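You operate a simulated robot arm through the tools that you are given. There is no shell and no other tool.

You are at the controls of a simulated two-armed robot. One attempt, no reset.

JOB
Free the spliced film and draw it along the fence till it nears the end rail.
Fine: lift both clamp bars first, stop within 25 mm of the rail, keep the joint whole, then green bar down again; red stays up.

It is judged by the outcome, as a careful person would: the job done as asked, and still so three seconds after it is handed in. It fails if anything else is knocked over, pushed out of place, dropped, spilled or broken.

ROBOT AND FRAMES
Two 7-joint arms with two-finger parallel grippers on one trunk that stands fixed in place. Base frame: the origin is at the foot of the trunk, x ahead of it, y to its left, z up. Units: mm, degrees, N and s.
The left shoulder is at [80, 174, 1163], the right one opposite. With the tool pointing down near the work surface each hand reaches from about 300 to 720 mm from the base axis, measured 20 degrees to its own side. Payload 3.6 kg a hand.
The tool frame of a hand sits at the grasp point between the pads (the TCP): z along the fingers, y along the line on which they close. The tips reach 30 mm beyond it. Largest opening 110 mm; finger width 20, thickness 10; the body of the gripper, 48 by 112 mm, starts 55 mm behind the TCP.
Orientation is told as [roll, pitch, yaw] about the base's x, y, z axes, in that order, counted from this pose: with the fingers straight down and closing along the base's y, the tool's x points along the base's -x, its y along +y and its z along -z.

CONTROLS
- The arms move only by the tool move_arm. It takes "left_series", "right_series" or both (then of equal length, played together; a hand with none holds still); each is a list of rows, each a list of 7 numbers: the shift along the base's x, y, z in mm, then the turn, a rotation vector about the base's x, y, z in degrees, then the opening, from 0 (shut) to 1 (fully open). In form: [[tx, ty, tz, rx, ry, rz, hand], ...]. A call has 1 to 20 rows; each row is the pose to reach, as a shift and turn from the pose commanded when the call began. A row lasts 0.2 s, in which the tool goes at most 50 mm and 8.6 degrees; a call with a longer step from one row to the next is refused whole, and so is a gripper value outside its range. Where a pose cannot be reached the arm comes as near as it can. A force on the tool above 50 N (or 10 N above the force at the start of the call, whichever is more), or a blocked arm, ends the call early, and 0.2 s more pass. The fingers move at their own pace (about 153 mm/s each) and stop on an object; they squeeze with about 30 N. The grip force told is the motor's: it shows also when the fingers shut on nothing. Time passes only in rows, and 0.2 s behind the last, so rows that repeat a pose let the fingers close. The reply holds the time, the measured pose of the TCP, the force on the tool along the base axes, the opening and the grip force, in the units named above and with some noise, with the torque about the TCP (base axes, N m) and any sound that the robot's microphone picked up.
- Cameras (640 x 400 px; columns grow to the right, rows downward): "scene" is now at [167.9, 48, 1358]; the picture's right is [0.56, -0.83, -0.00], its down [-0.47, -0.31, -0.83] and it looks along [0.69, 0.46, -0.56] (base axes); focal length 282 px, centre (320, 200). "left" rides on the left gripper at [72, -17, -103] in its tool frame; the picture's right is [0.23, 0.97, 0.00], its down [-0.76, 0.18, -0.62] and it looks along [-0.61, 0.14, 0.78] (tool axes); focal length 222 px, centre (320, 200). "right" rides on the right gripper at [72, 17, -103] in its tool frame; the picture's right is [-0.23, 0.97, 0.00], its down [-0.76, -0.18, -0.62] and it looks along [-0.61, -0.14, 0.78] (tool axes); focal length 222 px, centre (320, 200). There is no depth. A picture from a camera that has moved, and an enlarged one, comes with that camera's place and axes in the base frame and with its lens. The place of the scene camera against the robot may be out by one fixed shift of up to 25 mm in any direction.
- capture(camera): a new picture of that camera. No time passes.
- raise_lower(by): slides the trunk up (or, below 0, down) by that many mm; the arms and the scene camera ride with it, the base frame stays. It gives what a move gives, with no picture.
- head_to(pan, tilt): turns the head with the scene camera to pan (to the left, within 86 degrees either way) and tilt (down, from -29 to 69), counted from straight ahead of the robot. It gives what a move gives.
- inspect(camera, box): a new picture of the part [left, top, right, bottom] of that camera's present view, enlarged. No time passes.
- sign_off(): hands the job in; it is judged then, once.

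Places have to be worked out from the pictures, the camera data and where the tool is seen. Open the grippers and draw the arms clear of the work before you hand the job in, unless the task says otherwise.

The tools are called after "Emit:" by a JSON object that holds its "api" and its "payload". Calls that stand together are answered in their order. move_arm: Moves the arms, as the interface text tells. Its arguments: {"type":"object","properties":{"left_series":{"type":"array","items":{"type":"array","items":{"type":"number"}}},"right_series":{"type":"array","items":{"type":"array","items":{"type":"number"}}}},"required":[]} The other tools are called the same way: raise_lower (by) slides the trunk up or down; head_to (pan, tilt) turns the head that bears the scene camera; capture (camera) takes a picture; inspect (camera, box) takes an enlarged picture of a part of a camera's view; sign_off () hands the job in.

At the start:

```text
time_s: 0.0
left_ee_pos: [431.7, 375.2, 1161.6]
left_tool_rot: [0.1, 0.0, 0.1]
left_ft_force: [-0.9, 0.3, -0.5]
left_torque: [0.04, 0.05, 0.01]
left_gripper_width: 110.1
left_grip_force: 0.1
right_ee_pos: [488.4, -8.8, 1134.5]
right_tool_rot: [0.1, 0.1, 0.1]
right_ft_force: [0.2, -1.1, -0.1]
right_torque: [0.01, -0.02, 0.03]
right_gripper_width: 110.1
right_grip_force: 0.0
trunk travel left (down, up): [-280.0, 483.0]
head pan, tilt: [33.8, 34.2]
```

scene: 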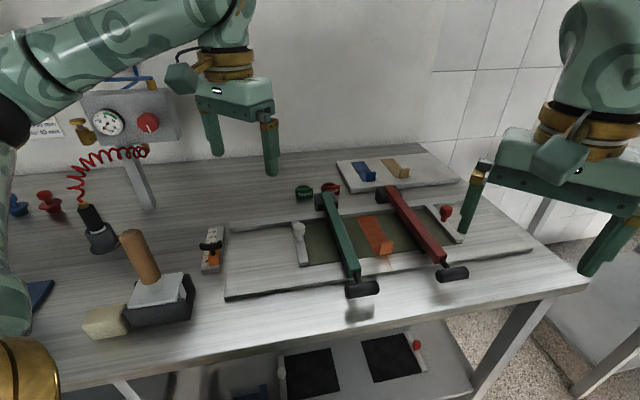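
right: 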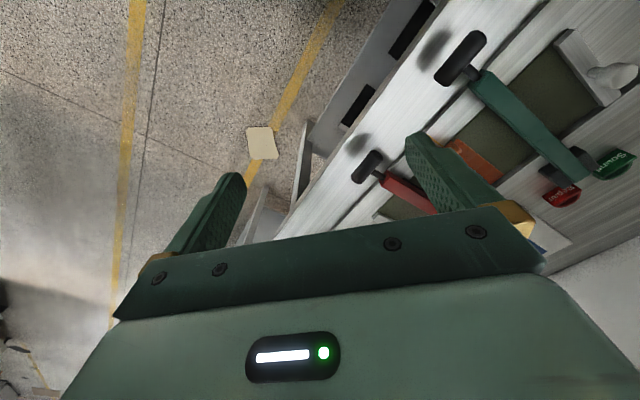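
left: 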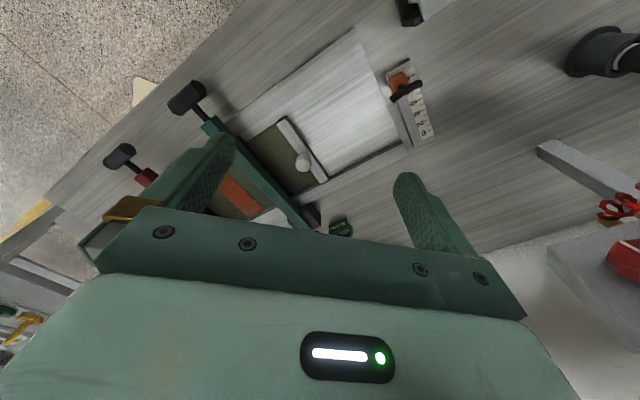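

I see a splicing board with a green bar and a red bar (both apparently down) over film with an orange splice tape. I'll first enlarge the views to understand the fixture.

Emit:
{"api": "inspect", "payload": {"camera": "scene", "box": [200, 140, 560, 330]}}

Emit:
{"api": "inspect", "payload": {"camera": "left", "box": [80, 20, 460, 260]}}

Emit:
{"api": "inspect", "payload": {"camera": "right", "box": [320, 0, 640, 260]}}

```text
1.78 times, centred on (380, 235) of scene
camera zoom: at [167.9, 48.0, 1358.0], right [0.56, -0.83, 0.0], down [-0.47, -0.31, -0.83], along [0.69, 0.46, -0.56], focal length 502 px, centre (213, 138)
```

zoom: 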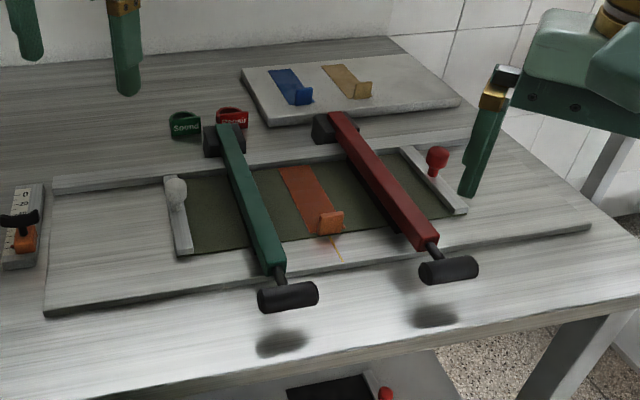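

```text
1.67 times, centred on (270, 140) of left
camera zoom: at [358.0, 357.7, 1265.0], right [-0.23, 0.97, 0.0], down [0.76, 0.18, 0.62], along [0.61, 0.14, -0.78], focal length 370 px, centre (403, 300)
```

zoom: 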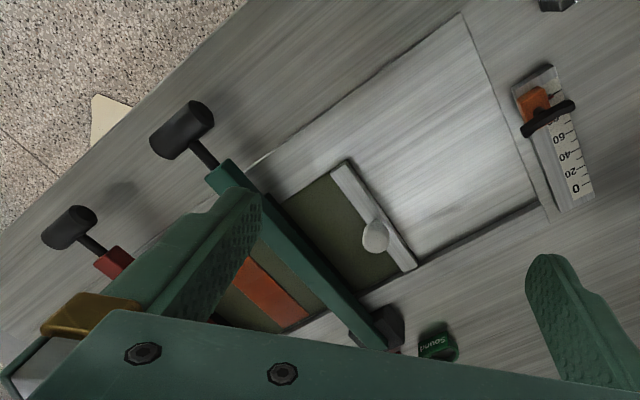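

```text
1.54 times, centred on (480, 130) of right
camera zoom: at [415.6, 7.9, 1238.9], right [0.23, 0.97, 0.0], down [0.76, -0.18, 0.62], along [0.61, -0.14, -0.78], focal length 342 px, centre (74, 308)
```

zoom: 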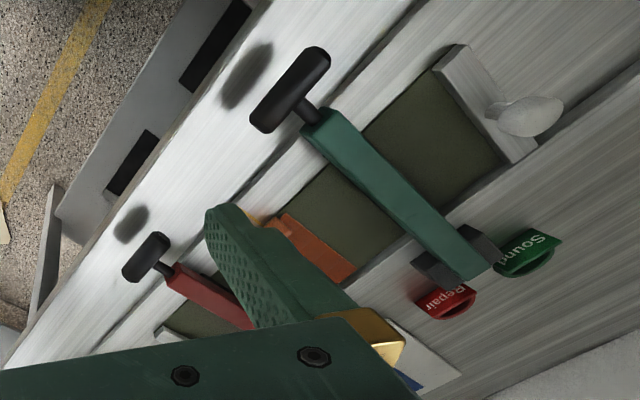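

The board seems to lie at about 45 degrees to the base, with a white-knobbed end and a red-knobbed end of the film. I'll turn the head a bit for more detail on the board ends, the ruler and the bars.

Emit:
{"api": "inspect", "payload": {"camera": "scene", "box": [290, 170, 390, 310]}}

Emit:
{"api": "inspect", "payload": {"camera": "scene", "box": [370, 150, 550, 290]}}

Emit:
{"api": "inspect", "payload": {"camera": "scene", "box": [180, 170, 330, 310]}}

Emit:
{"api": "inspect", "payload": {"camera": "left", "box": [340, 40, 460, 160]}}

Emit:
{"api": "inspect", "payload": {"camera": "right", "box": [430, 20, 640, 220]}}

```text
2.86 times, centred on (340, 240) of scene
camera zoom: at [167.9, 48.0, 1358.0], right [0.56, -0.83, 0.0], down [-0.47, -0.31, -0.83], along [0.69, 0.46, -0.56], focal length 806 px, centre (263, 86)
```

zoom: 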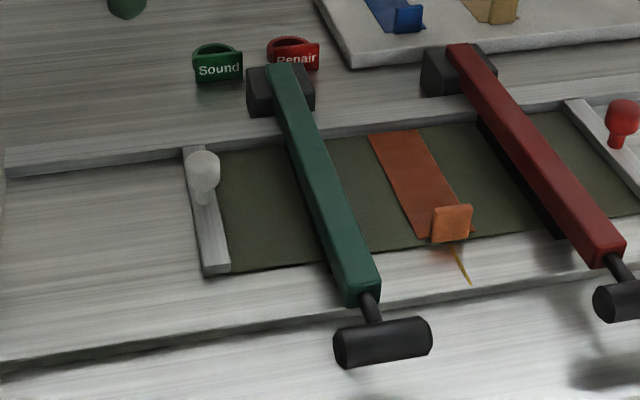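

```text
2.86 times, centred on (460, 220) of scene
camera zoom: at [167.9, 48.0, 1358.0], right [0.56, -0.83, 0.0], down [-0.47, -0.31, -0.83], along [0.69, 0.46, -0.56], focal length 806 px, centre (-80, 143)
```

zoom: 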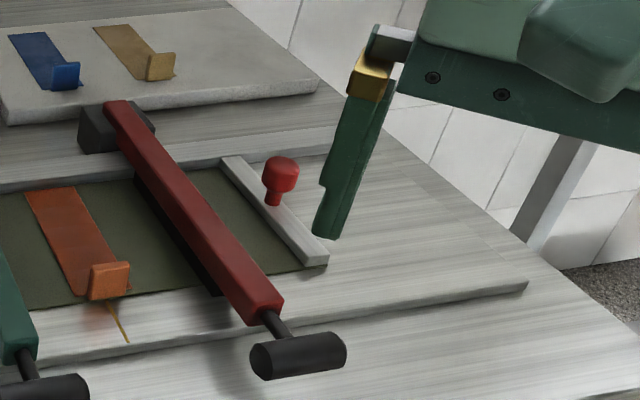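

```text
2.86 times, centred on (255, 240) of scene
camera zoom: at [167.9, 48.0, 1358.0], right [0.56, -0.83, 0.0], down [-0.47, -0.31, -0.83], along [0.69, 0.46, -0.56], focal length 806 px, centre (506, 86)
```

zoom: 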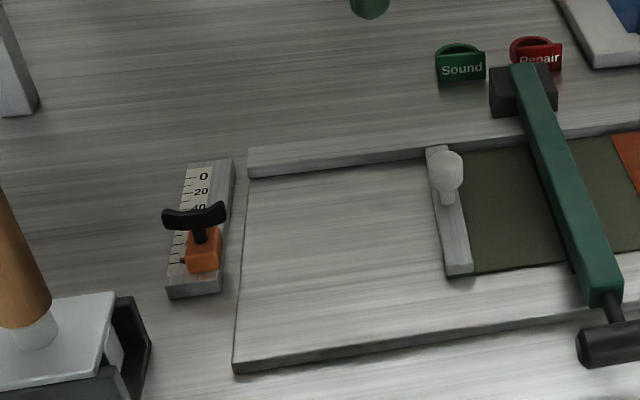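

```text
3.33 times, centred on (400, 100) of left
camera zoom: at [358.0, 357.7, 1265.0], right [-0.23, 0.97, 0.0], down [0.76, 0.18, 0.62], along [0.61, 0.14, -0.78], focal length 740 px, centre (53, 533)
```

zoom: 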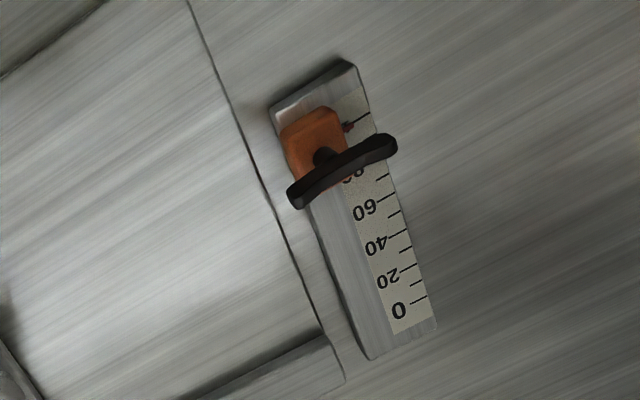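

```text
2.00 times, centred on (535, 120) of right
camera zoom: at [415.6, 7.9, 1238.9], right [0.23, 0.97, 0.0], down [0.76, -0.18, 0.62], along [0.61, -0.14, -0.78], focal length 444 px, centre (-110, 360)
```

zoom: 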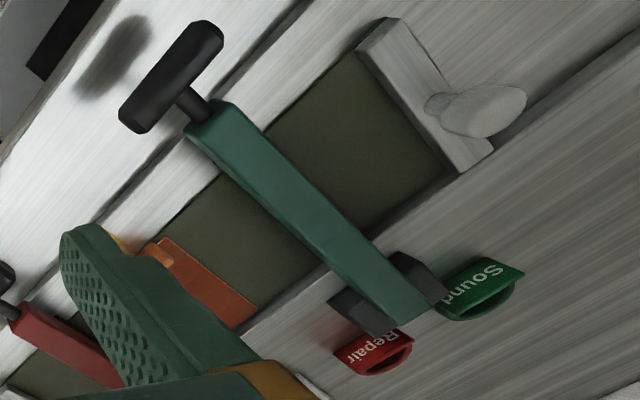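

The left end of the board shows no standing rail on it so far, and the right gripper hides the right end. I'll draw the right arm back out of the view and look again.

Emit:
{"api": "move_arm", "payload": {"right_series": [[-25, -40, 0, 0, 0, 0, 1], [-50, -80, 0, 0, 0, 0, 1], [-75, -120, 0, 0, 0, 0, 1], [-100, -160, 0, 0, 0, 0, 1], [-120, -200, 0, 0, 0, 0, 1], [-120, -240, 0, 0, 0, 0, 1]], "left_series": [[-10, 30, 0, 0, 0, 0, 1], [-20, 60, 0, 0, 0, 0, 1], [-30, 90, 0, 0, 0, 0, 1], [-40, 120, 0, 0, 0, 0, 1], [-50, 150, 0, 0, 0, 0, 1], [-60, 180, 0, 0, 0, 0, 1]]}}

Emit:
{"api": "head_to", "payload": {"pan": 25, "tilt": 42}}

Emit:
{"api": "capture", "payload": {"camera": "scene"}}

Emit:
{"api": "capture", "payload": {"camera": "right"}}

Emit:
{"api": "capture", "payload": {"camera": "left"}}

```text
time_s: 1.4
left_ee_pos: [381.9, 555.0, 1156.1]
left_tool_rot: [0.1, -0.1, 0.0]
left_ft_force: [-0.6, -0.4, 0.1]
left_torque: [-0.01, 0.03, 0.03]
left_gripper_width: 110.0
left_grip_force: 0.1
left hand out of reach, approached as far as the arm can: row 5, 6
right_ee_pos: [367.5, -249.5, 1134.2]
right_tool_rot: [0.1, 0.1, 0.0]
right_ft_force: [-0.2, 0.0, -0.8]
right_torque: [0.01, -0.01, -0.02]
right_gripper_width: 110.0
right_grip_force: 0.1
trunk travel left (down, up): [-280.0, 483.0]
head pan, tilt: [33.8, 34.2]
```

```text
time_s: 2.1
left_ee_pos: [381.9, 555.8, 1155.3]
left_tool_rot: [-0.1, -0.1, 0.1]
left_ft_force: [-0.8, -0.3, -0.1]
left_torque: [0.01, 0.05, 0.0]
left_gripper_width: 110.2
left_grip_force: 0.1
right_ee_pos: [368.8, -248.6, 1133.7]
right_tool_rot: [0.0, 0.0, 0.0]
right_ft_force: [-0.8, 0.4, -0.5]
right_torque: [-0.02, -0.01, 0.02]
right_gripper_width: 110.2
right_grip_force: 0.0
trunk travel left (down, up): [-280.0, 483.0]
head pan, tilt: [25.0, 42.0]
```

```text
taken
camera scene: at [170.0, 34.2, 1346.2], right [0.42, -0.91, 0.0], down [-0.61, -0.28, -0.74], along [0.67, 0.31, -0.67], focal length 282 px, centre (320, 200)
```

scene: 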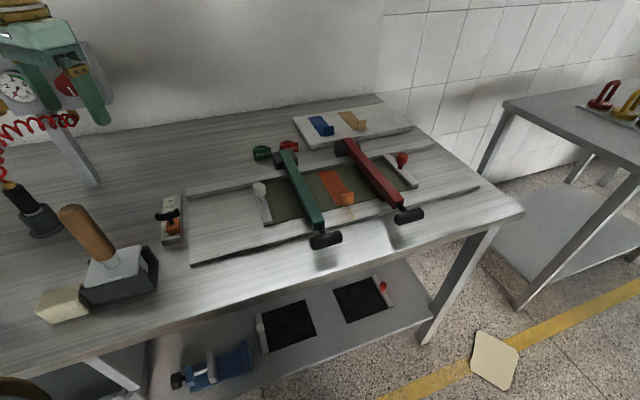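

```text
taken
camera right: at [294.8, -231.7, 1238.9], right [0.23, 0.97, 0.0], down [0.76, -0.18, 0.62], along [0.61, -0.14, -0.78], focal length 222 px, centre (320, 200)
```

right: 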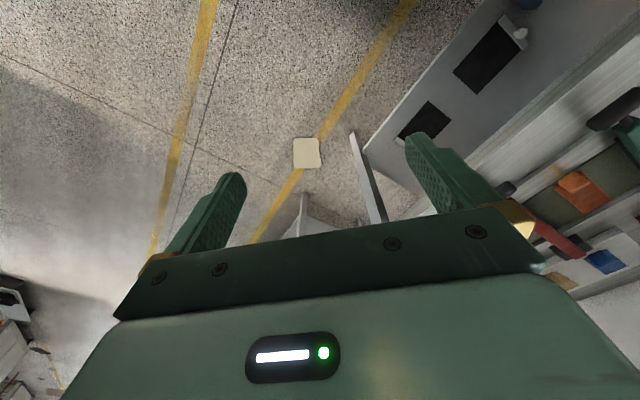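

```text
taken
camera left: at [309.4, 538.4, 1259.8], right [-0.23, 0.97, 0.0], down [0.76, 0.18, 0.62], along [0.61, 0.14, -0.78], focal length 222 px, centre (320, 200)
```

left: 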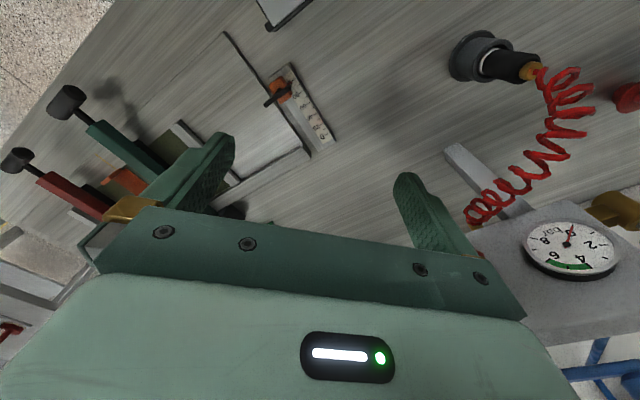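

Emit:
{"api": "inspect", "payload": {"camera": "scene", "box": [150, 160, 330, 275]}}

Emit:
{"api": "inspect", "payload": {"camera": "scene", "box": [340, 120, 520, 235]}}

Emit:
{"api": "inspect", "payload": {"camera": "left", "box": [180, 20, 360, 220]}}

Emit:
{"api": "inspect", "payload": {"camera": "scene", "box": [0, 170, 180, 330]}}

Emit:
{"api": "inspect", "payload": {"camera": "scene", "box": [160, 270, 420, 400]}}

```text
3.48 times, centred on (240, 218) of scene
camera zoom: at [170.0, 34.2, 1346.2], right [0.42, -0.91, 0.0], down [-0.61, -0.28, -0.74], along [0.67, 0.31, -0.67], focal length 982 px, centre (598, 139)
```

zoom: 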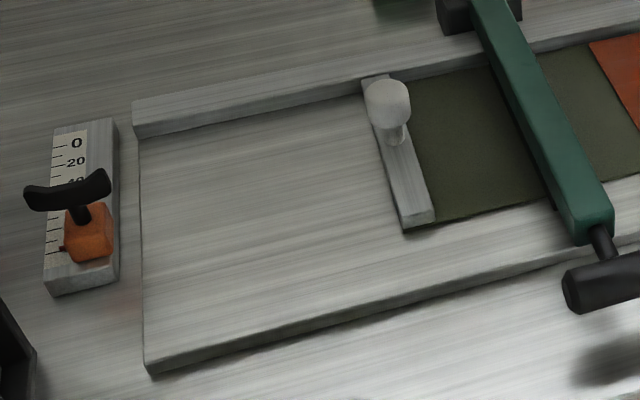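

```text
3.48 times, centred on (430, 178) of scene
camera zoom: at [170.0, 34.2, 1346.2], right [0.42, -0.91, 0.0], down [-0.61, -0.28, -0.74], along [0.67, 0.31, -0.67], focal length 982 px, centre (-63, 278)
```

zoom: 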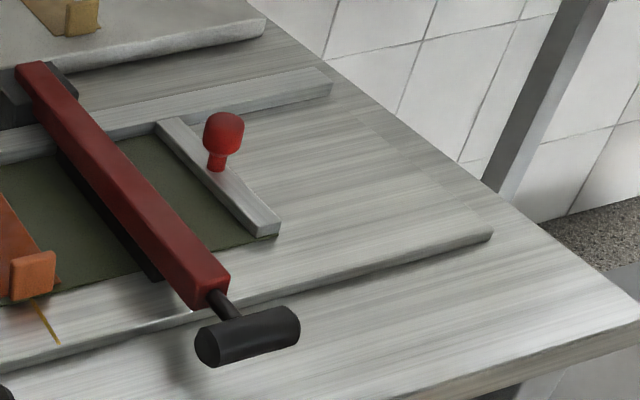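

```text
2.00 times, centred on (270, 120) of left
camera zoom: at [309.4, 538.4, 1259.8], right [-0.23, 0.97, 0.0], down [0.76, 0.18, 0.62], along [0.61, 0.14, -0.78], focal length 444 px, centre (420, 360)
```

zoom: 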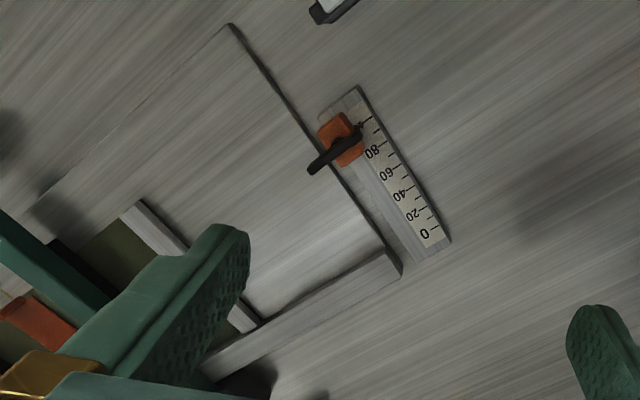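

```text
2.50 times, centred on (90, 250) of scene
camera zoom: at [170.0, 34.2, 1346.2], right [0.42, -0.91, 0.0], down [-0.61, -0.28, -0.74], along [0.67, 0.31, -0.67], focal length 706 px, centre (895, 75)
```

zoom: 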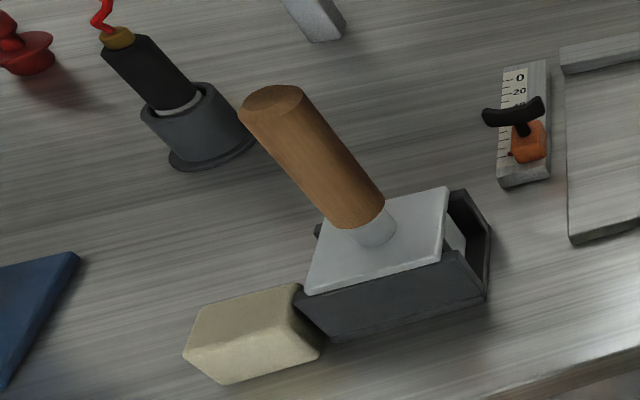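

```text
2.46 times, centred on (290, 335) of scene
camera zoom: at [170.0, 34.2, 1346.2], right [0.42, -0.91, 0.0], down [-0.61, -0.28, -0.74], along [0.67, 0.31, -0.67], focal length 695 px, centre (394, -132)
```

zoom: 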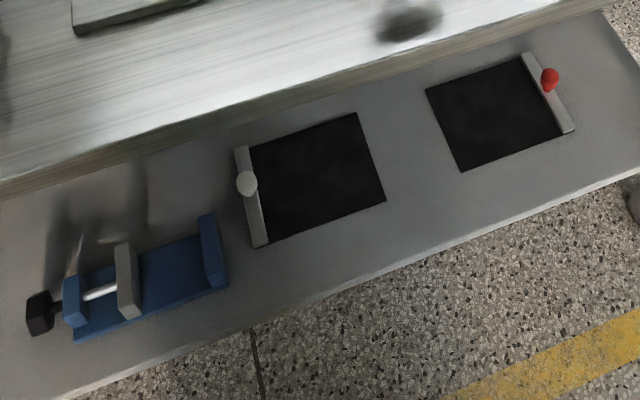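

The board looks plain at its right end, while at its left end a scaled rail with an orange slider lies crosswise just beyond the board edge. I estimate the board at 45° to the base, with the green handle near [494,179,899], the red handle near [631,43,896] and the white knob near [557,372,909]. I'll bring the left hand lower over the left end for a close look.

Emit:
{"api": "move_arm", "payload": {"left_series": [[10, -20, -30, 0, 0, 0, 1], [15, -40, -60, 0, 0, 0, 1], [20, -60, -95, 0, 0, 0, 1]]}}

Emit:
{"api": "capture", "payload": {"camera": "left"}}

```text
time_s: 2.9
left_ee_pos: [401.8, 496.2, 1060.1]
left_tool_rot: [0.0, -0.1, 0.2]
left_ft_force: [0.2, 0.0, -0.8]
left_torque: [-0.02, -0.01, 0.01]
left_gripper_width: 109.9
left_grip_force: 0.1
right_ee_pos: [368.7, -248.4, 1134.6]
right_tool_rot: [0.1, 0.1, -0.1]
right_ft_force: [-0.1, 0.5, 1.0]
right_torque: [0.01, 0.01, -0.01]
right_gripper_width: 110.2
right_grip_force: 0.1
trunk travel left (down, up): [-280.0, 483.0]
head pan, tilt: [25.0, 42.0]
```

```text
taken
camera left: at [330.4, 479.6, 1163.3], right [-0.23, 0.97, 0.0], down [0.76, 0.18, 0.62], along [0.61, 0.14, -0.78], focal length 222 px, centre (320, 200)
```

left: 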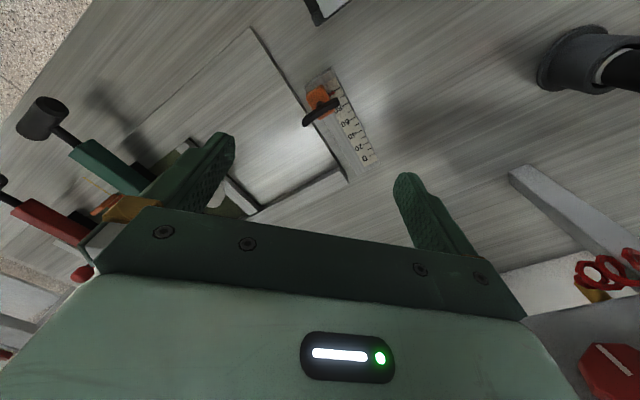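

Emit:
{"api": "inspect", "payload": {"camera": "left", "box": [230, 50, 400, 210]}}

Emit:
{"api": "inspect", "payload": {"camera": "left", "box": [500, 150, 640, 340]}}

```text
2.50 times, centred on (315, 130) of left
camera zoom: at [330.4, 479.6, 1163.3], right [-0.23, 0.97, 0.0], down [0.76, 0.18, 0.62], along [0.61, 0.14, -0.78], focal length 555 px, centre (332, 375)
```

zoom: 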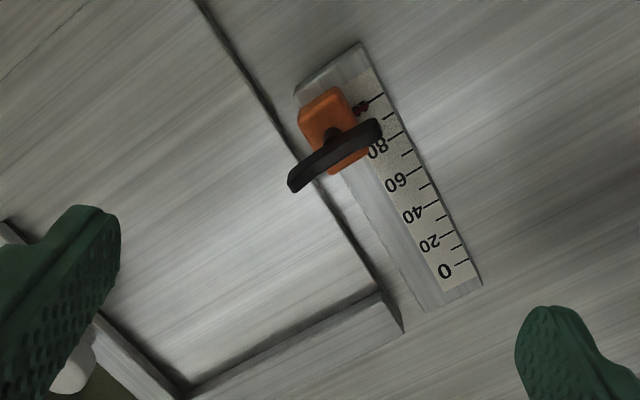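

```text
2.11 times, centred on (570, 245) of left
camera zoom: at [330.4, 479.6, 1163.3], right [-0.23, 0.97, 0.0], down [0.76, 0.18, 0.62], along [0.61, 0.14, -0.78], focal length 468 px, centre (-206, 105)
```

zoom: 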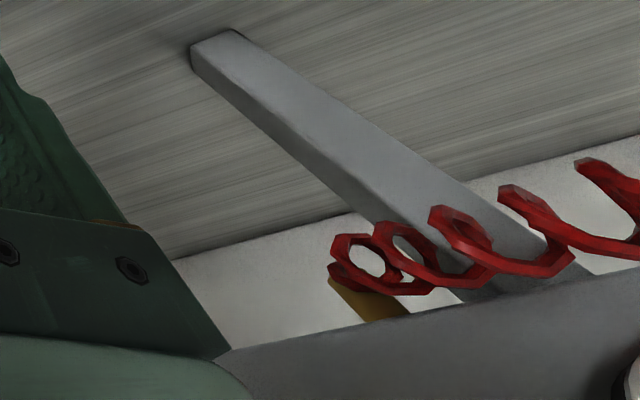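

The crosswise scaled rail sits about 13 mm beyond the board's left edge, so it is the end rail. Film drawn left keeps lying under the green bar. Next I'll turn the left hand 45° to match the board and go over the green handle for a close look.

Emit:
{"api": "move_arm", "payload": {"left_series": [[6, -40, 10, 0, 0, -7.5, 1], [12, -80, 10, 0, 0, -15, 1], [18, -120, 10, 0, 0, -22.5, 1], [24, -160, 0, 0, 0, -30, 1], [30, -200, -10, 0, 0, -37.5, 1], [36, -240, -30, 0, 0, -45, 1], [38, -283, -60, 0, 0, -45, 1]]}}

Emit:
{"api": "capture", "payload": {"camera": "left"}}

Emit:
{"api": "capture", "payload": {"camera": "scene"}}

```text
refused: row 7 steps farther than a row can; nothing moved
```

```text
taken
camera left: at [330.4, 479.6, 1163.3], right [-0.23, 0.97, 0.0], down [0.76, 0.18, 0.62], along [0.61, 0.14, -0.78], focal length 222 px, centre (320, 200)
```

left: 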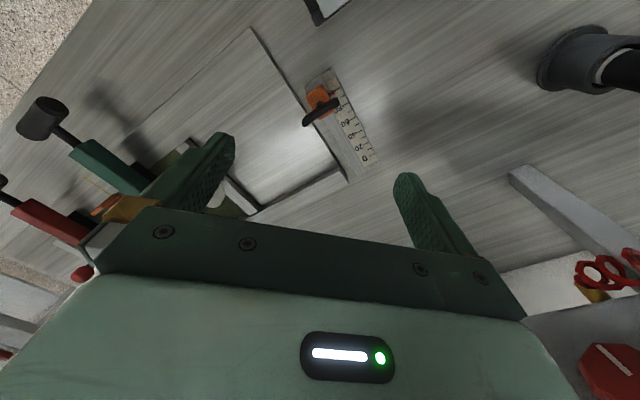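

```text
taken
camera scene: at [170.4, 34.1, 1346.1], right [0.42, -0.91, 0.0], down [-0.61, -0.28, -0.74], along [0.67, 0.31, -0.67], focal length 282 px, centre (320, 200)
```

scene: 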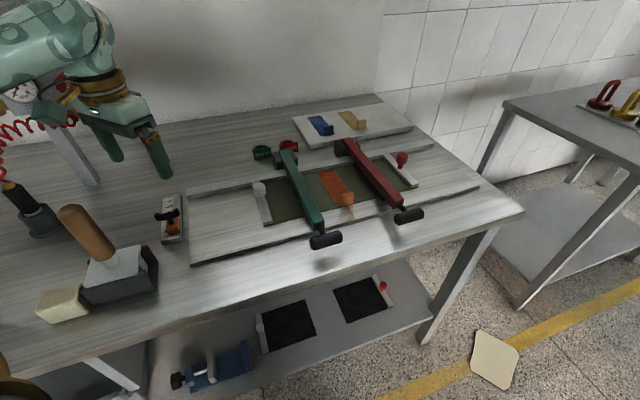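

The call was refused for one step that was too long, so nothing moved. I'll send the same move with shorter steps.

Emit:
{"api": "move_arm", "payload": {"left_series": [[6, -38, 10, 0, 0, -7.5, 1], [12, -76, 10, 0, 0, -15, 1], [18, -114, 10, 0, 0, -22.5, 1], [24, -152, 0, 0, 0, -30, 1], [29, -190, -10, 0, 0, -37.5, 1], [33, -225, -25, 0, 0, -45, 1], [36, -255, -45, 0, 0, -45, 1], [38, -283, -60, 0, 0, -45, 1]]}}

Emit:
{"api": "capture", "payload": {"camera": "left"}}

Emit:
{"api": "capture", "payload": {"camera": "scene"}}

```text
time_s: 4.7
left_ee_pos: [439.7, 213.6, 1002.2]
left_tool_rot: [0.0, 0.0, -45.0]
left_ft_force: [0.7, 1.0, 0.5]
left_torque: [-0.02, 0.04, 0.01]
left_gripper_width: 110.1
left_grip_force: 0.1
right_ee_pos: [368.2, -249.0, 1133.6]
right_tool_rot: [0.0, 0.1, 0.0]
right_ft_force: [0.2, 0.0, -0.5]
right_torque: [0.01, -0.01, 0.01]
right_gripper_width: 110.1
right_grip_force: 0.0
trunk travel left (down, up): [-280.0, 483.0]
head pan, tilt: [25.0, 42.0]
```

```text
taken
camera left: at [376.5, 252.6, 1104.5], right [0.53, 0.85, 0.0], down [0.67, -0.41, 0.62], along [0.53, -0.33, -0.78], focal length 222 px, centre (320, 200)
```

left: 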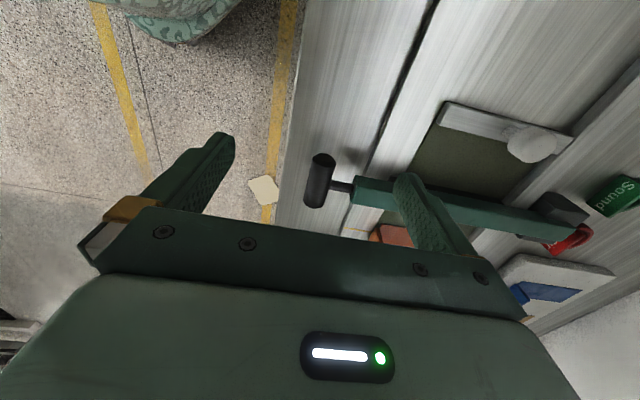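

```text
taken
camera scene: at [170.4, 33.2, 1346.1], right [0.42, -0.91, 0.0], down [-0.61, -0.28, -0.74], along [0.67, 0.31, -0.67], focal length 282 px, centre (320, 200)
```

scene: 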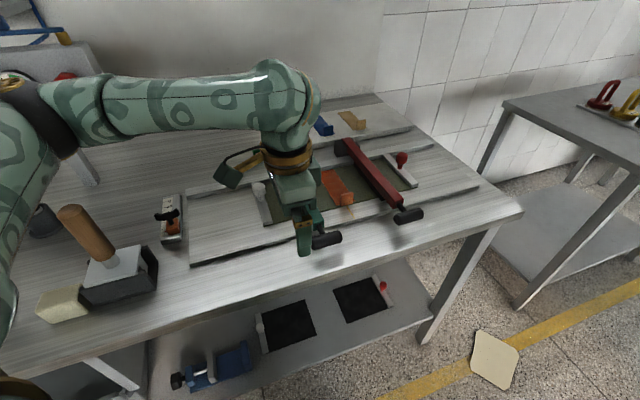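

Emit:
{"api": "inspect", "payload": {"camera": "left", "box": [280, 80, 640, 260]}}

Emit:
{"api": "inspect", "payload": {"camera": "left", "box": [280, 130, 400, 230]}}

Emit:
{"api": "inspect", "payload": {"camera": "scene", "box": [260, 150, 400, 270]}}

```text
1.78 times, centred on (460, 170) of left
camera zoom: at [376.5, 252.6, 1104.5], right [0.53, 0.85, 0.0], down [0.67, -0.41, 0.62], along [0.53, -0.33, -0.78], focal length 395 px, centre (71, 253)
```

zoom: 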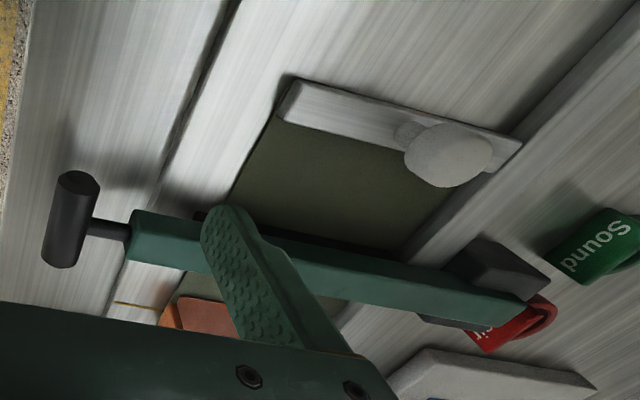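

```text
4.00 times, centred on (340, 180) of left
camera zoom: at [376.5, 252.6, 1104.5], right [0.53, 0.85, 0.0], down [0.67, -0.41, 0.62], along [0.53, -0.33, -0.78], focal length 888 px, centre (240, 280)
```

zoom: 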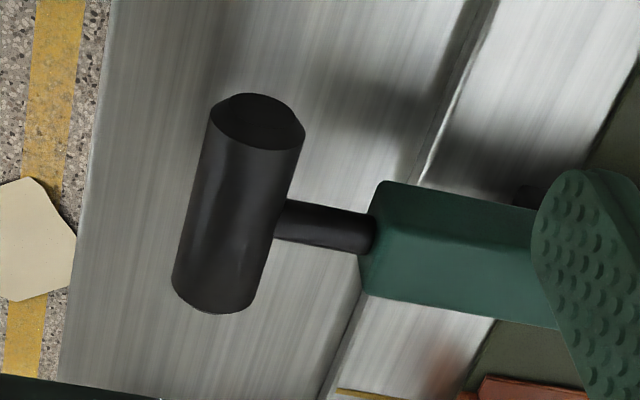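

```text
3.33 times, centred on (330, 210) of scene
camera zoom: at [170.4, 33.2, 1346.1], right [0.42, -0.91, 0.0], down [-0.61, -0.28, -0.74], along [0.67, 0.31, -0.67], focal length 941 px, centre (287, 167)
```

zoom: 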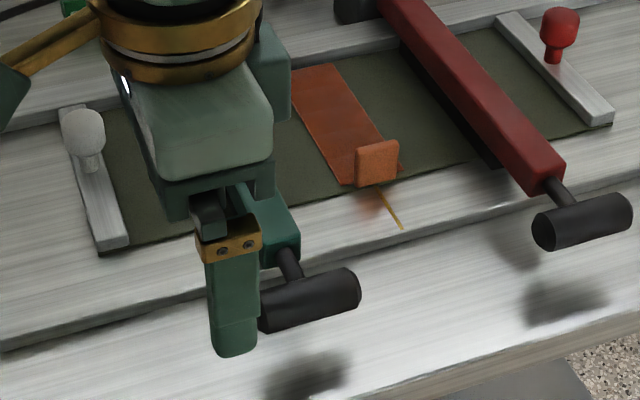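

The green handle's cylinder is about 24 mm thick and 60 mm long, centred near [494.5,178.5,899], with its rod running back to the bar. I'll tilt the left hand so that it points forward along the bar and 30° down, at a standoff in front of the handle with the jaws closing vertically around it.

Emit:
{"api": "move_arm", "payload": {"left_series": [[0, -12, 0, 5.3, -5.3, 0, 0.8], [0, -24, 0, 10.6, -10.6, 0, 0.6], [0, -36, 0, 15.9, -15.9, 0, 0.5], [0, -48, 0, 21.2, -21.2, 0, 0.4], [0, -60, -10, 26.5, -26.5, 0, 0.35], [0, -72, -20, 31.8, -31.8, 0, 0.35], [0, -84, -30, 37.1, -37.1, 0, 0.35], [0, -90, -45, 42.4, -42.4, 0, 0.35], [0, -90, -56, 42.4, -42.4, 0, 0.35]]}}

Emit:
{"api": "capture", "payload": {"camera": "left"}}

Emit:
{"api": "capture", "payload": {"camera": "scene"}}

Emit:
{"api": "capture", "payload": {"camera": "right"}}

```text
time_s: 6.7
left_ee_pos: [437.9, 123.9, 945.8]
left_tool_rot: [60.0, -0.1, -44.9]
left_ft_force: [0.7, -0.2, 0.3]
left_torque: [0.03, 0.02, -0.01]
left_gripper_width: 38.3
left_grip_force: 0.1
right_ee_pos: [368.3, -247.7, 1133.7]
right_tool_rot: [-0.1, 0.0, 0.0]
right_ft_force: [1.0, 0.1, -0.9]
right_torque: [-0.03, -0.02, 0.01]
right_gripper_width: 109.9
right_grip_force: 0.1
trunk travel left (down, up): [-280.0, 483.0]
head pan, tilt: [25.0, 42.0]
```

```text
taken
camera left: at [316.9, 106.3, 982.4], right [0.18, 0.51, 0.84], down [0.22, -0.86, 0.47], along [0.96, 0.1, -0.27], focal length 222 px, centre (320, 200)
```

left: 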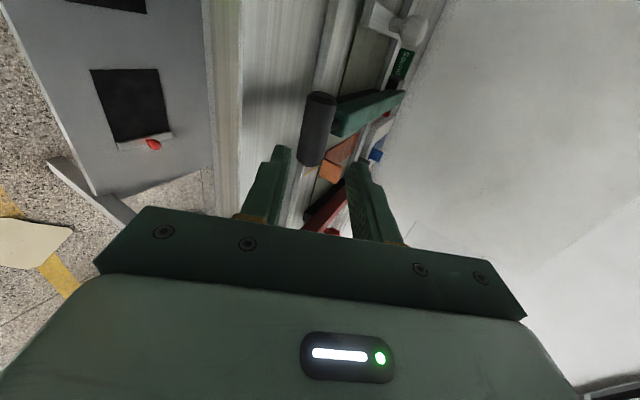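

```text
taken
camera scene: at [170.2, 34.3, 1346.1], right [0.42, -0.91, 0.0], down [-0.61, -0.28, -0.74], along [0.67, 0.31, -0.67], focal length 282 px, centre (320, 200)
```

scene: 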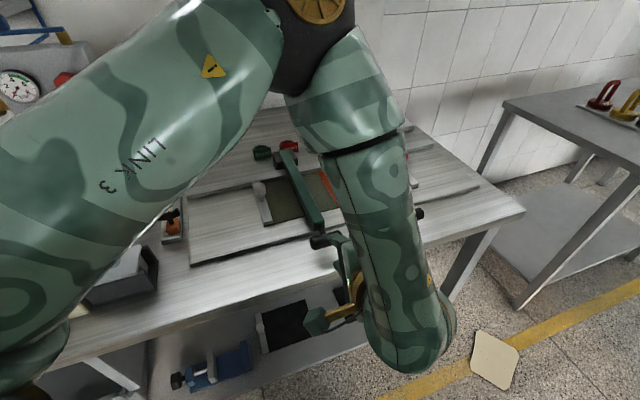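

```text
taken
camera right: at [295.1, -231.7, 1238.8], right [0.23, 0.97, 0.0], down [0.76, -0.18, 0.62], along [0.61, -0.14, -0.78], focal length 222 px, centre (320, 200)
```

right: 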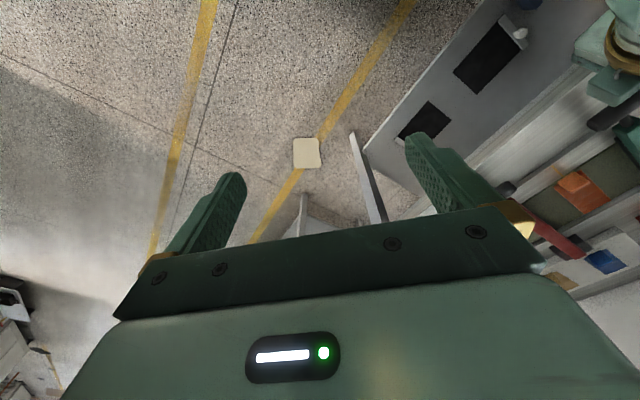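

Emit:
{"api": "inspect", "payload": {"camera": "left", "box": [220, 60, 440, 260]}}

Emit:
{"api": "inspect", "payload": {"camera": "scene", "box": [250, 140, 460, 340]}}

```text
2.00 times, centred on (330, 160) of left
camera zoom: at [316.9, 106.3, 982.4], right [0.18, 0.51, 0.84], down [0.22, -0.86, 0.47], along [0.96, 0.1, -0.27], focal length 444 px, centre (300, 280)
```

zoom: 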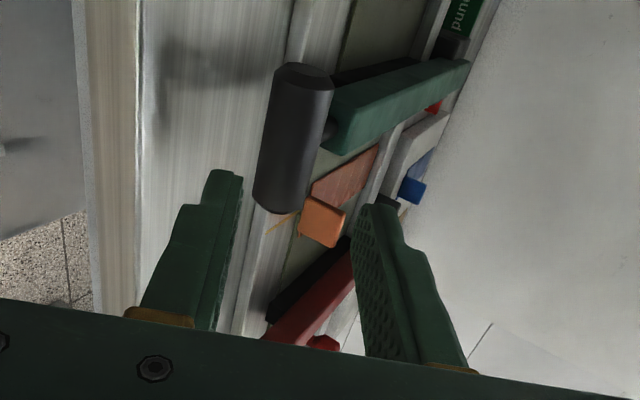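

```text
2.00 times, centred on (355, 240) of scene
camera zoom: at [170.2, 34.3, 1346.1], right [0.42, -0.91, 0.0], down [-0.61, -0.28, -0.74], along [0.67, 0.31, -0.67], focal length 564 px, centre (250, 120)
```

zoom: 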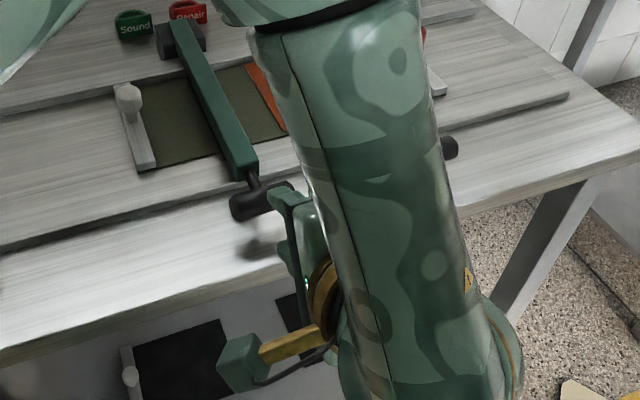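

The handle lies on the jaws' centre line to within about 3 mm, roughly 92 mm ahead of the TCP. I'll slide in 70 mm along the tool axis with the jaws still partly open.

Emit:
{"api": "move_arm", "payload": {"left_series": [[10.7, 10.7, -8.7, 0, 0, 0, 0.35], [21.4, 21.4, -17.5, 0, 0, 0, 0.35], [32.1, 32.1, -26.2, 0, 0, 0, 0.35], [42.8, 42.8, -35, 0, 0, 0, 0.35]]}}

Emit:
{"api": "capture", "payload": {"camera": "left"}}

```text
time_s: 7.7
left_ee_pos: [483.2, 165.7, 910.2]
left_tool_rot: [59.9, 0.0, -45.1]
left_ft_force: [0.2, 0.5, -0.3]
left_torque: [0.01, 0.04, -0.01]
left_gripper_width: 38.5
left_grip_force: 0.1
right_ee_pos: [369.3, -247.4, 1134.8]
right_tool_rot: [-0.1, 0.1, -0.1]
right_ft_force: [-0.2, -0.9, 0.6]
right_torque: [0.0, 0.0, 0.01]
right_gripper_width: 110.0
right_grip_force: 0.0
trunk travel left (down, up): [-280.0, 483.0]
head pan, tilt: [25.0, 42.0]
```

```text
taken
camera left: at [361.2, 147.7, 947.2], right [0.18, 0.51, 0.84], down [0.22, -0.86, 0.47], along [0.96, 0.1, -0.27], focal length 222 px, centre (320, 200)
```

left: 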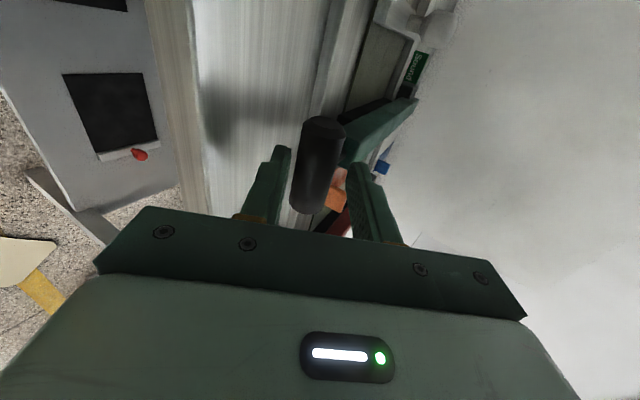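

No contact force, and the handle sits between the jaws. I'll close on it.

Emit:
{"api": "move_arm", "payload": {"left_series": [[0, 0, 0, 0, 0, 0, 0.15], [0, 0, 0, 0, 0, 0, 0.1], [0, 0, 0, 0, 0, 0, 0.1]]}}

Emit:
{"api": "inspect", "payload": {"camera": "left", "box": [220, 60, 440, 260]}}

```text
time_s: 8.5
left_ee_pos: [479.4, 164.9, 910.6]
left_tool_rot: [59.7, 0.0, -45.0]
left_ft_force: [-8.7, -7.5, -7.8]
left_torque: [-0.71, 0.77, -0.06]
left_gripper_width: 25.6
left_grip_force: 45.3
right_ee_pos: [366.6, -249.6, 1134.2]
right_tool_rot: [0.1, 0.0, -0.1]
right_ft_force: [0.2, 0.5, 0.6]
right_torque: [-0.03, 0.0, -0.03]
right_gripper_width: 110.0
right_grip_force: 0.0
trunk travel left (down, up): [-280.0, 483.0]
head pan, tilt: [25.0, 42.0]
```

```text
2.00 times, centred on (330, 160) of left
camera zoom: at [359.9, 146.3, 947.4], right [0.19, 0.51, 0.84], down [0.22, -0.86, 0.47], along [0.96, 0.1, -0.27], focal length 444 px, centre (300, 280)
```

zoom: 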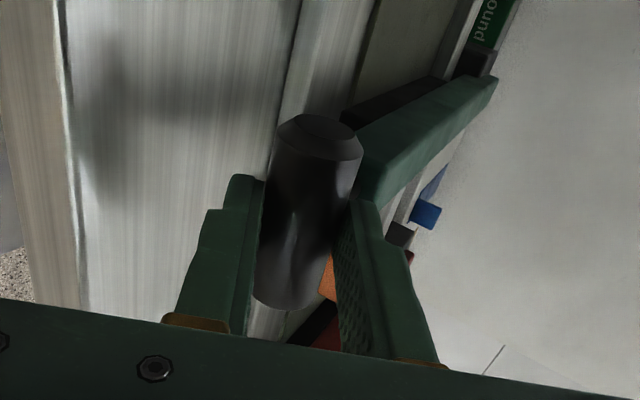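

The left hand holds the handle (25.6 mm wide). I'll begin lifting along an arc about the hinge, which I put near v≈795 mm on the board axis with a radius of about 315 mm, and watch the force.

Emit:
{"api": "move_arm", "payload": {"left_series": [[0.2, 0.2, 13.7, 0, 0, 0, 0.1], [0.8, 0.8, 27.5, 0, 0, 0, 0.1], [1.9, 1.9, 41, 0, 0, 0, 0.1], [3.4, 3.4, 54.7, 0, 0, 0, 0.1]]}}

Emit:
{"api": "capture", "payload": {"camera": "left"}}

Emit:
{"api": "capture", "payload": {"camera": "scene"}}

```text
time_s: 9.5
left_ee_pos: [484.1, 168.6, 965.4]
left_tool_rot: [60.1, 0.0, -45.1]
left_ft_force: [-8.7, -6.2, -1.6]
left_torque: [0.19, 0.21, -0.51]
left_gripper_width: 25.4
left_grip_force: 44.8
right_ee_pos: [367.1, -250.0, 1134.8]
right_tool_rot: [0.1, 0.0, 0.0]
right_ft_force: [0.0, -0.6, 0.3]
right_torque: [0.0, 0.02, -0.02]
right_gripper_width: 110.0
right_grip_force: 0.2
trunk travel left (down, up): [-280.0, 483.0]
head pan, tilt: [25.0, 42.0]
```

```text
taken
camera left: at [364.0, 150.6, 1002.9], right [0.18, 0.5, 0.84], down [0.22, -0.86, 0.47], along [0.96, 0.1, -0.27], focal length 222 px, centre (320, 200)
```

left: 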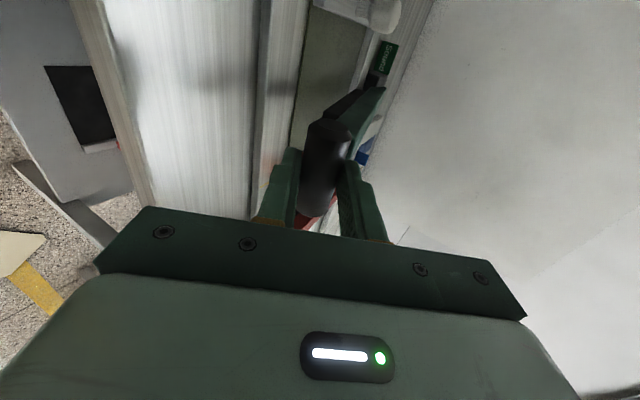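

```text
taken
camera scene: at [168.9, 32.8, 1346.4], right [0.42, -0.91, 0.0], down [-0.61, -0.28, -0.74], along [0.67, 0.31, -0.67], focal length 282 px, centre (320, 200)
```

scene: 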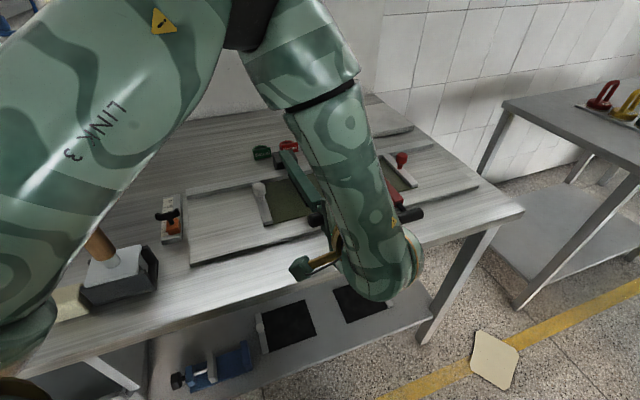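

The bar rises with the hand at about 10° now, with a moderate force of about 10 N. I'll carry on up the arc to about 40°.

Emit:
{"api": "move_arm", "payload": {"left_series": [[4.2, 4.2, 26.8, 0, 0, 0, 0.1], [10, 10, 53, 0, 0, 0, 0.1], [17.5, 17.5, 78.4, 0, 0, 0, 0.1], [26.4, 26.4, 102.8, 0, 0, 0, 0.1], [36.9, 36.9, 126, 0, 0, 0, 0.1], [48.7, 48.7, 147.8, 0, 0, 0, 0.1]]}}

Emit:
{"api": "capture", "payload": {"camera": "left"}}

Emit:
{"api": "capture", "payload": {"camera": "scene"}}

```text
time_s: 10.9
left_ee_pos: [534.7, 218.2, 1110.6]
left_tool_rot: [59.9, -0.1, -44.9]
left_ft_force: [-1.1, 1.1, -1.4]
left_torque: [-0.43, -0.2, -0.6]
left_gripper_width: 25.3
left_grip_force: 44.4
right_ee_pos: [367.9, -248.8, 1133.9]
right_tool_rot: [-0.1, -0.1, 0.0]
right_ft_force: [0.1, 0.0, 0.7]
right_torque: [-0.02, 0.0, 0.01]
right_gripper_width: 110.1
right_grip_force: 0.0
trunk travel left (down, up): [-280.0, 483.0]
head pan, tilt: [25.0, 42.0]
```

```text
taken
camera left: at [414.0, 200.6, 1148.3], right [0.18, 0.51, 0.84], down [0.22, -0.86, 0.47], along [0.96, 0.1, -0.27], focal length 222 px, centre (320, 200)
```

left: 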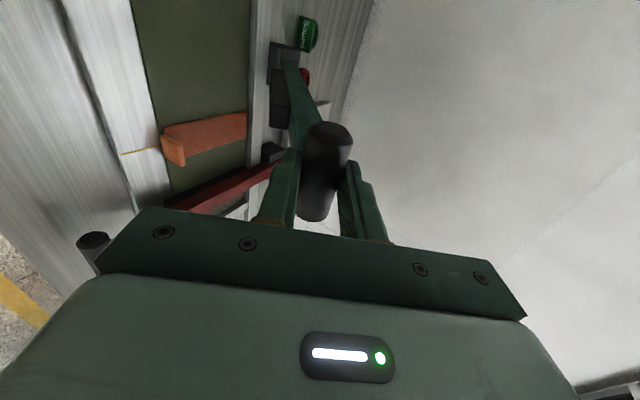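

```text
taken
camera scene: at [169.9, 34.1, 1346.2], right [0.42, -0.91, 0.0], down [-0.61, -0.28, -0.74], along [0.67, 0.31, -0.67], focal length 282 px, centre (320, 200)
```

scene: 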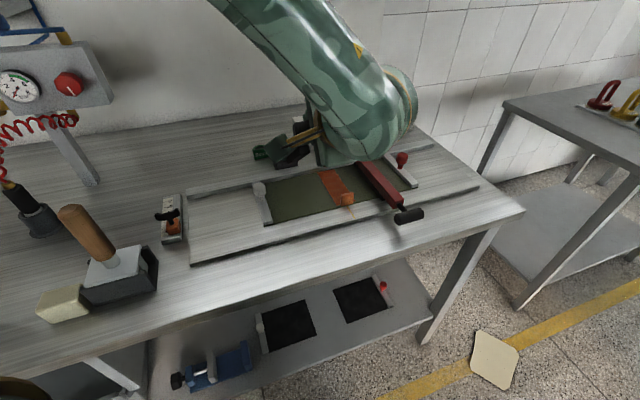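

The green bar is at about 40° and the forces are near zero, so the hinge estimate is good. I'll continue to about 65°, tilting the tool a little to follow.

Emit:
{"api": "move_arm", "payload": {"left_series": [[13.5, 13.5, 21, -1.77, 1.77, 0, 0.1], [28.2, 28.2, 40.4, -3.54, 3.54, 0, 0.1], [44, 44, 57.9, -5.3, 5.3, 0, 0.1], [60.8, 60.8, 73.4, -7.07, 7.07, 0, 0.1], [78.6, 78.6, 86.9, -8.84, 8.84, 0, 0.1]]}}

Emit:
{"api": "capture", "payload": {"camera": "left"}}

Emit:
{"api": "capture", "payload": {"camera": "scene"}}

```text
time_s: 12.1
left_ee_pos: [611.6, 295.6, 1199.5]
left_tool_rot: [47.5, -0.1, -44.9]
left_ft_force: [1.7, 1.3, 0.6]
left_torque: [0.07, -0.27, -1.3]
left_gripper_width: 25.1
left_grip_force: 45.1
right_ee_pos: [367.9, -248.8, 1136.1]
right_tool_rot: [0.0, 0.0, 0.1]
right_ft_force: [-0.8, -0.5, 0.2]
right_torque: [-0.02, -0.01, -0.03]
right_gripper_width: 109.9
right_grip_force: 0.1
trunk travel left (down, up): [-280.0, 483.0]
head pan, tilt: [25.0, 42.0]
```

```text
taken
camera left: at [498.1, 284.9, 1258.2], right [0.3, 0.63, 0.72], down [0.3, -0.78, 0.55], along [0.9, 0.05, -0.42], focal length 222 px, centre (320, 200)
```

left: 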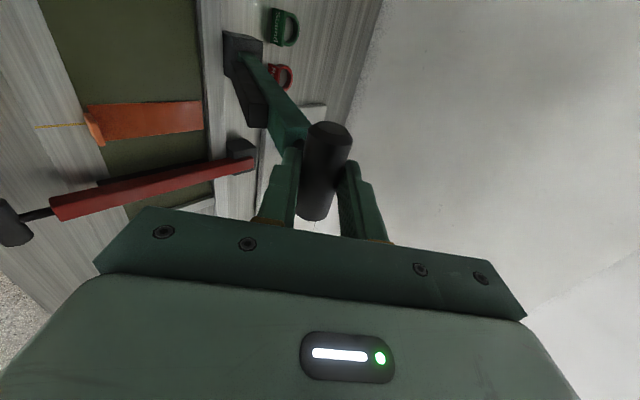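

```text
taken
camera scene: at [170.2, 33.9, 1346.2], right [0.42, -0.91, 0.0], down [-0.61, -0.28, -0.74], along [0.67, 0.31, -0.67], focal length 282 px, centre (320, 200)
```

scene: 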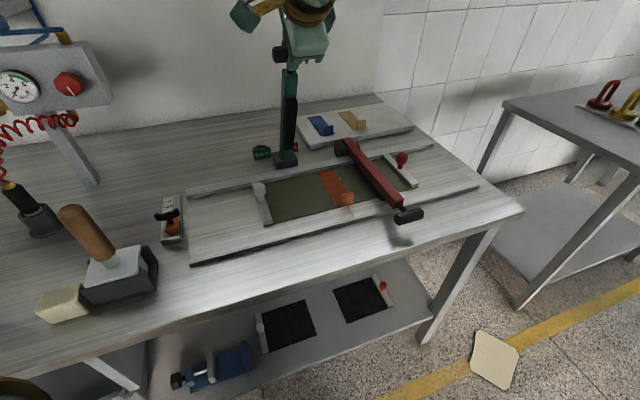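

Green is at about 65° and still light. I'll go on to about 80°, then loosen the jaws as a cage to test which way the bar tends.

Emit:
{"api": "move_arm", "payload": {"left_series": [[18.4, 18.4, 11.2, -1.77, 1.77, 0, 0.1], [37.4, 37.4, 20.1, -3.54, 3.54, 0, 0.1], [56.9, 56.9, 26.7, -5.3, 5.3, 0, 0.1]]}}

Emit:
{"api": "capture", "payload": {"camera": "left"}}

Emit:
{"api": "inspect", "payload": {"camera": "scene", "box": [200, 0, 420, 200]}}

```text
time_s: 12.7
left_ee_pos: [638.6, 322.6, 1217.4]
left_tool_rot: [41.7, -0.2, -45.4]
left_ft_force: [-21.2, -7.7, 2.0]
left_torque: [-0.27, 0.48, 1.28]
left_gripper_width: 25.3
left_grip_force: 45.2
right_ee_pos: [364.5, -248.8, 1135.4]
right_tool_rot: [0.0, -0.1, 0.1]
right_ft_force: [0.4, 0.6, 0.4]
right_torque: [-0.01, -0.02, 0.0]
right_gripper_width: 109.7
right_grip_force: 0.2
trunk travel left (down, up): [-280.0, 483.0]
head pan, tilt: [25.0, 42.0]
stopped in row 3 (left hand): the force on the tool passed its limit at 60 N (the readings are from after the stop); the commanded pose is now the measured one
```

```text
taken
camera left: at [530.1, 317.7, 1282.4], right [0.36, 0.67, 0.65], down [0.33, -0.74, 0.59], along [0.87, 0.01, -0.49], focal length 222 px, centre (320, 200)
```

left: 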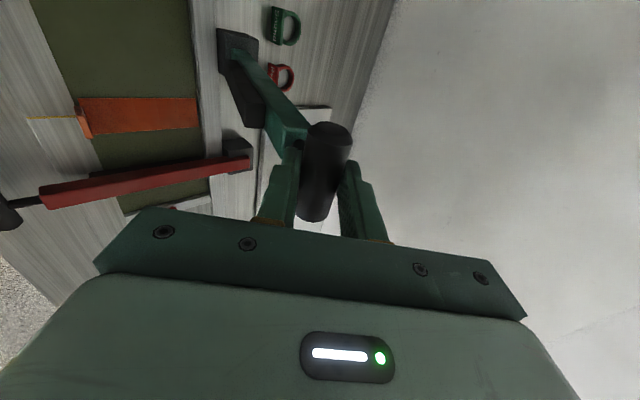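

```text
2.00 times, centred on (310, 100) of scene
camera zoom: at [165.6, 33.2, 1346.9], right [0.42, -0.91, 0.0], down [-0.6, -0.28, -0.74], along [0.68, 0.32, -0.67], focal length 564 px, centre (340, 400)
```

zoom: 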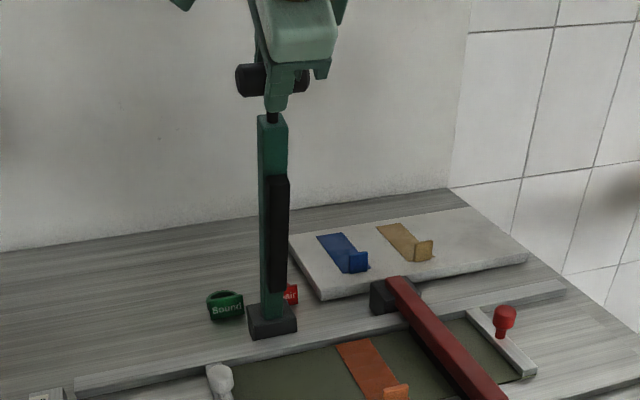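

The motion stopped at about 72°, where the bar seems to have met its travel stop. I'll back off a little and loosen the jaws to a cage to see whether the bar stays up by itself.

Emit:
{"api": "move_arm", "payload": {"left_series": [[-3, -3, -1, 0, 0, 0, 0.1], [-3, -3, -1, 0, 0, 0, 0.3], [-3, -3, -1, 0, 0, 0, 0.34], [-3, -3, -1, 0, 0, 0, 0.34], [-3, -3, -1, 0, 0, 0, 0.34]]}}

Emit:
{"api": "inspect", "payload": {"camera": "left", "box": [220, 60, 440, 260]}}

Emit:
{"api": "inspect", "payload": {"camera": "scene", "box": [200, 0, 420, 200]}}

```text
time_s: 13.9
left_ee_pos: [641.6, 321.5, 1213.1]
left_tool_rot: [41.8, -0.1, -45.3]
left_ft_force: [0.6, -0.1, 0.1]
left_torque: [0.01, 0.02, 0.03]
left_gripper_width: 37.4
left_grip_force: 0.0
right_ee_pos: [368.9, -249.1, 1134.0]
right_tool_rot: [0.0, 0.0, 0.1]
right_ft_force: [0.6, 0.0, 0.0]
right_torque: [-0.03, -0.01, 0.03]
right_gripper_width: 110.0
right_grip_force: 0.0
trunk travel left (down, up): [-280.0, 483.0]
head pan, tilt: [25.0, 42.0]
```

```text
2.00 times, centred on (330, 160) of left
camera zoom: at [532.1, 315.9, 1279.2], right [0.36, 0.67, 0.65], down [0.33, -0.74, 0.58], along [0.87, 0.01, -0.49], focal length 444 px, centre (300, 280)
```

zoom: 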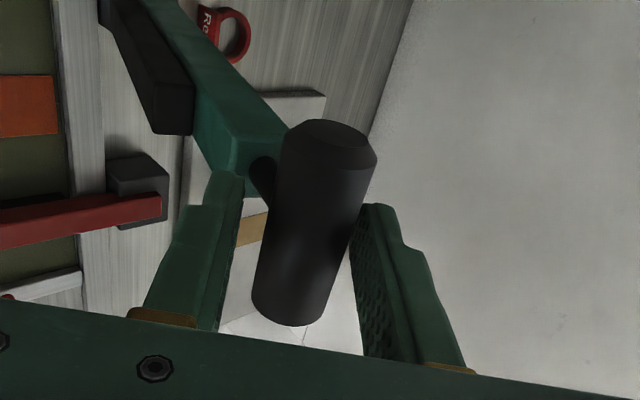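

```text
2.00 times, centred on (310, 100) of scene
camera zoom: at [170.0, 33.9, 1346.2], right [0.42, -0.91, 0.0], down [-0.61, -0.28, -0.74], along [0.67, 0.31, -0.67], focal length 564 px, centre (340, 400)
```

zoom: 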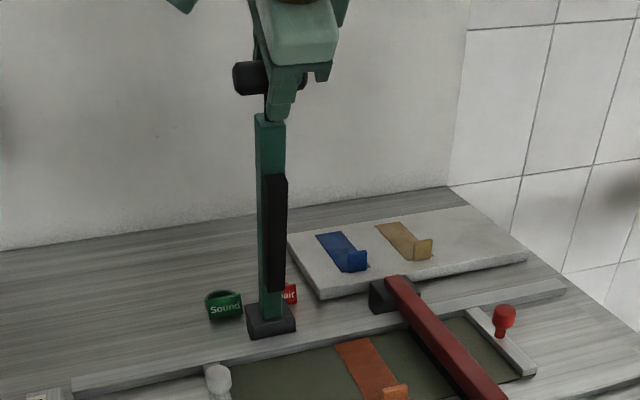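

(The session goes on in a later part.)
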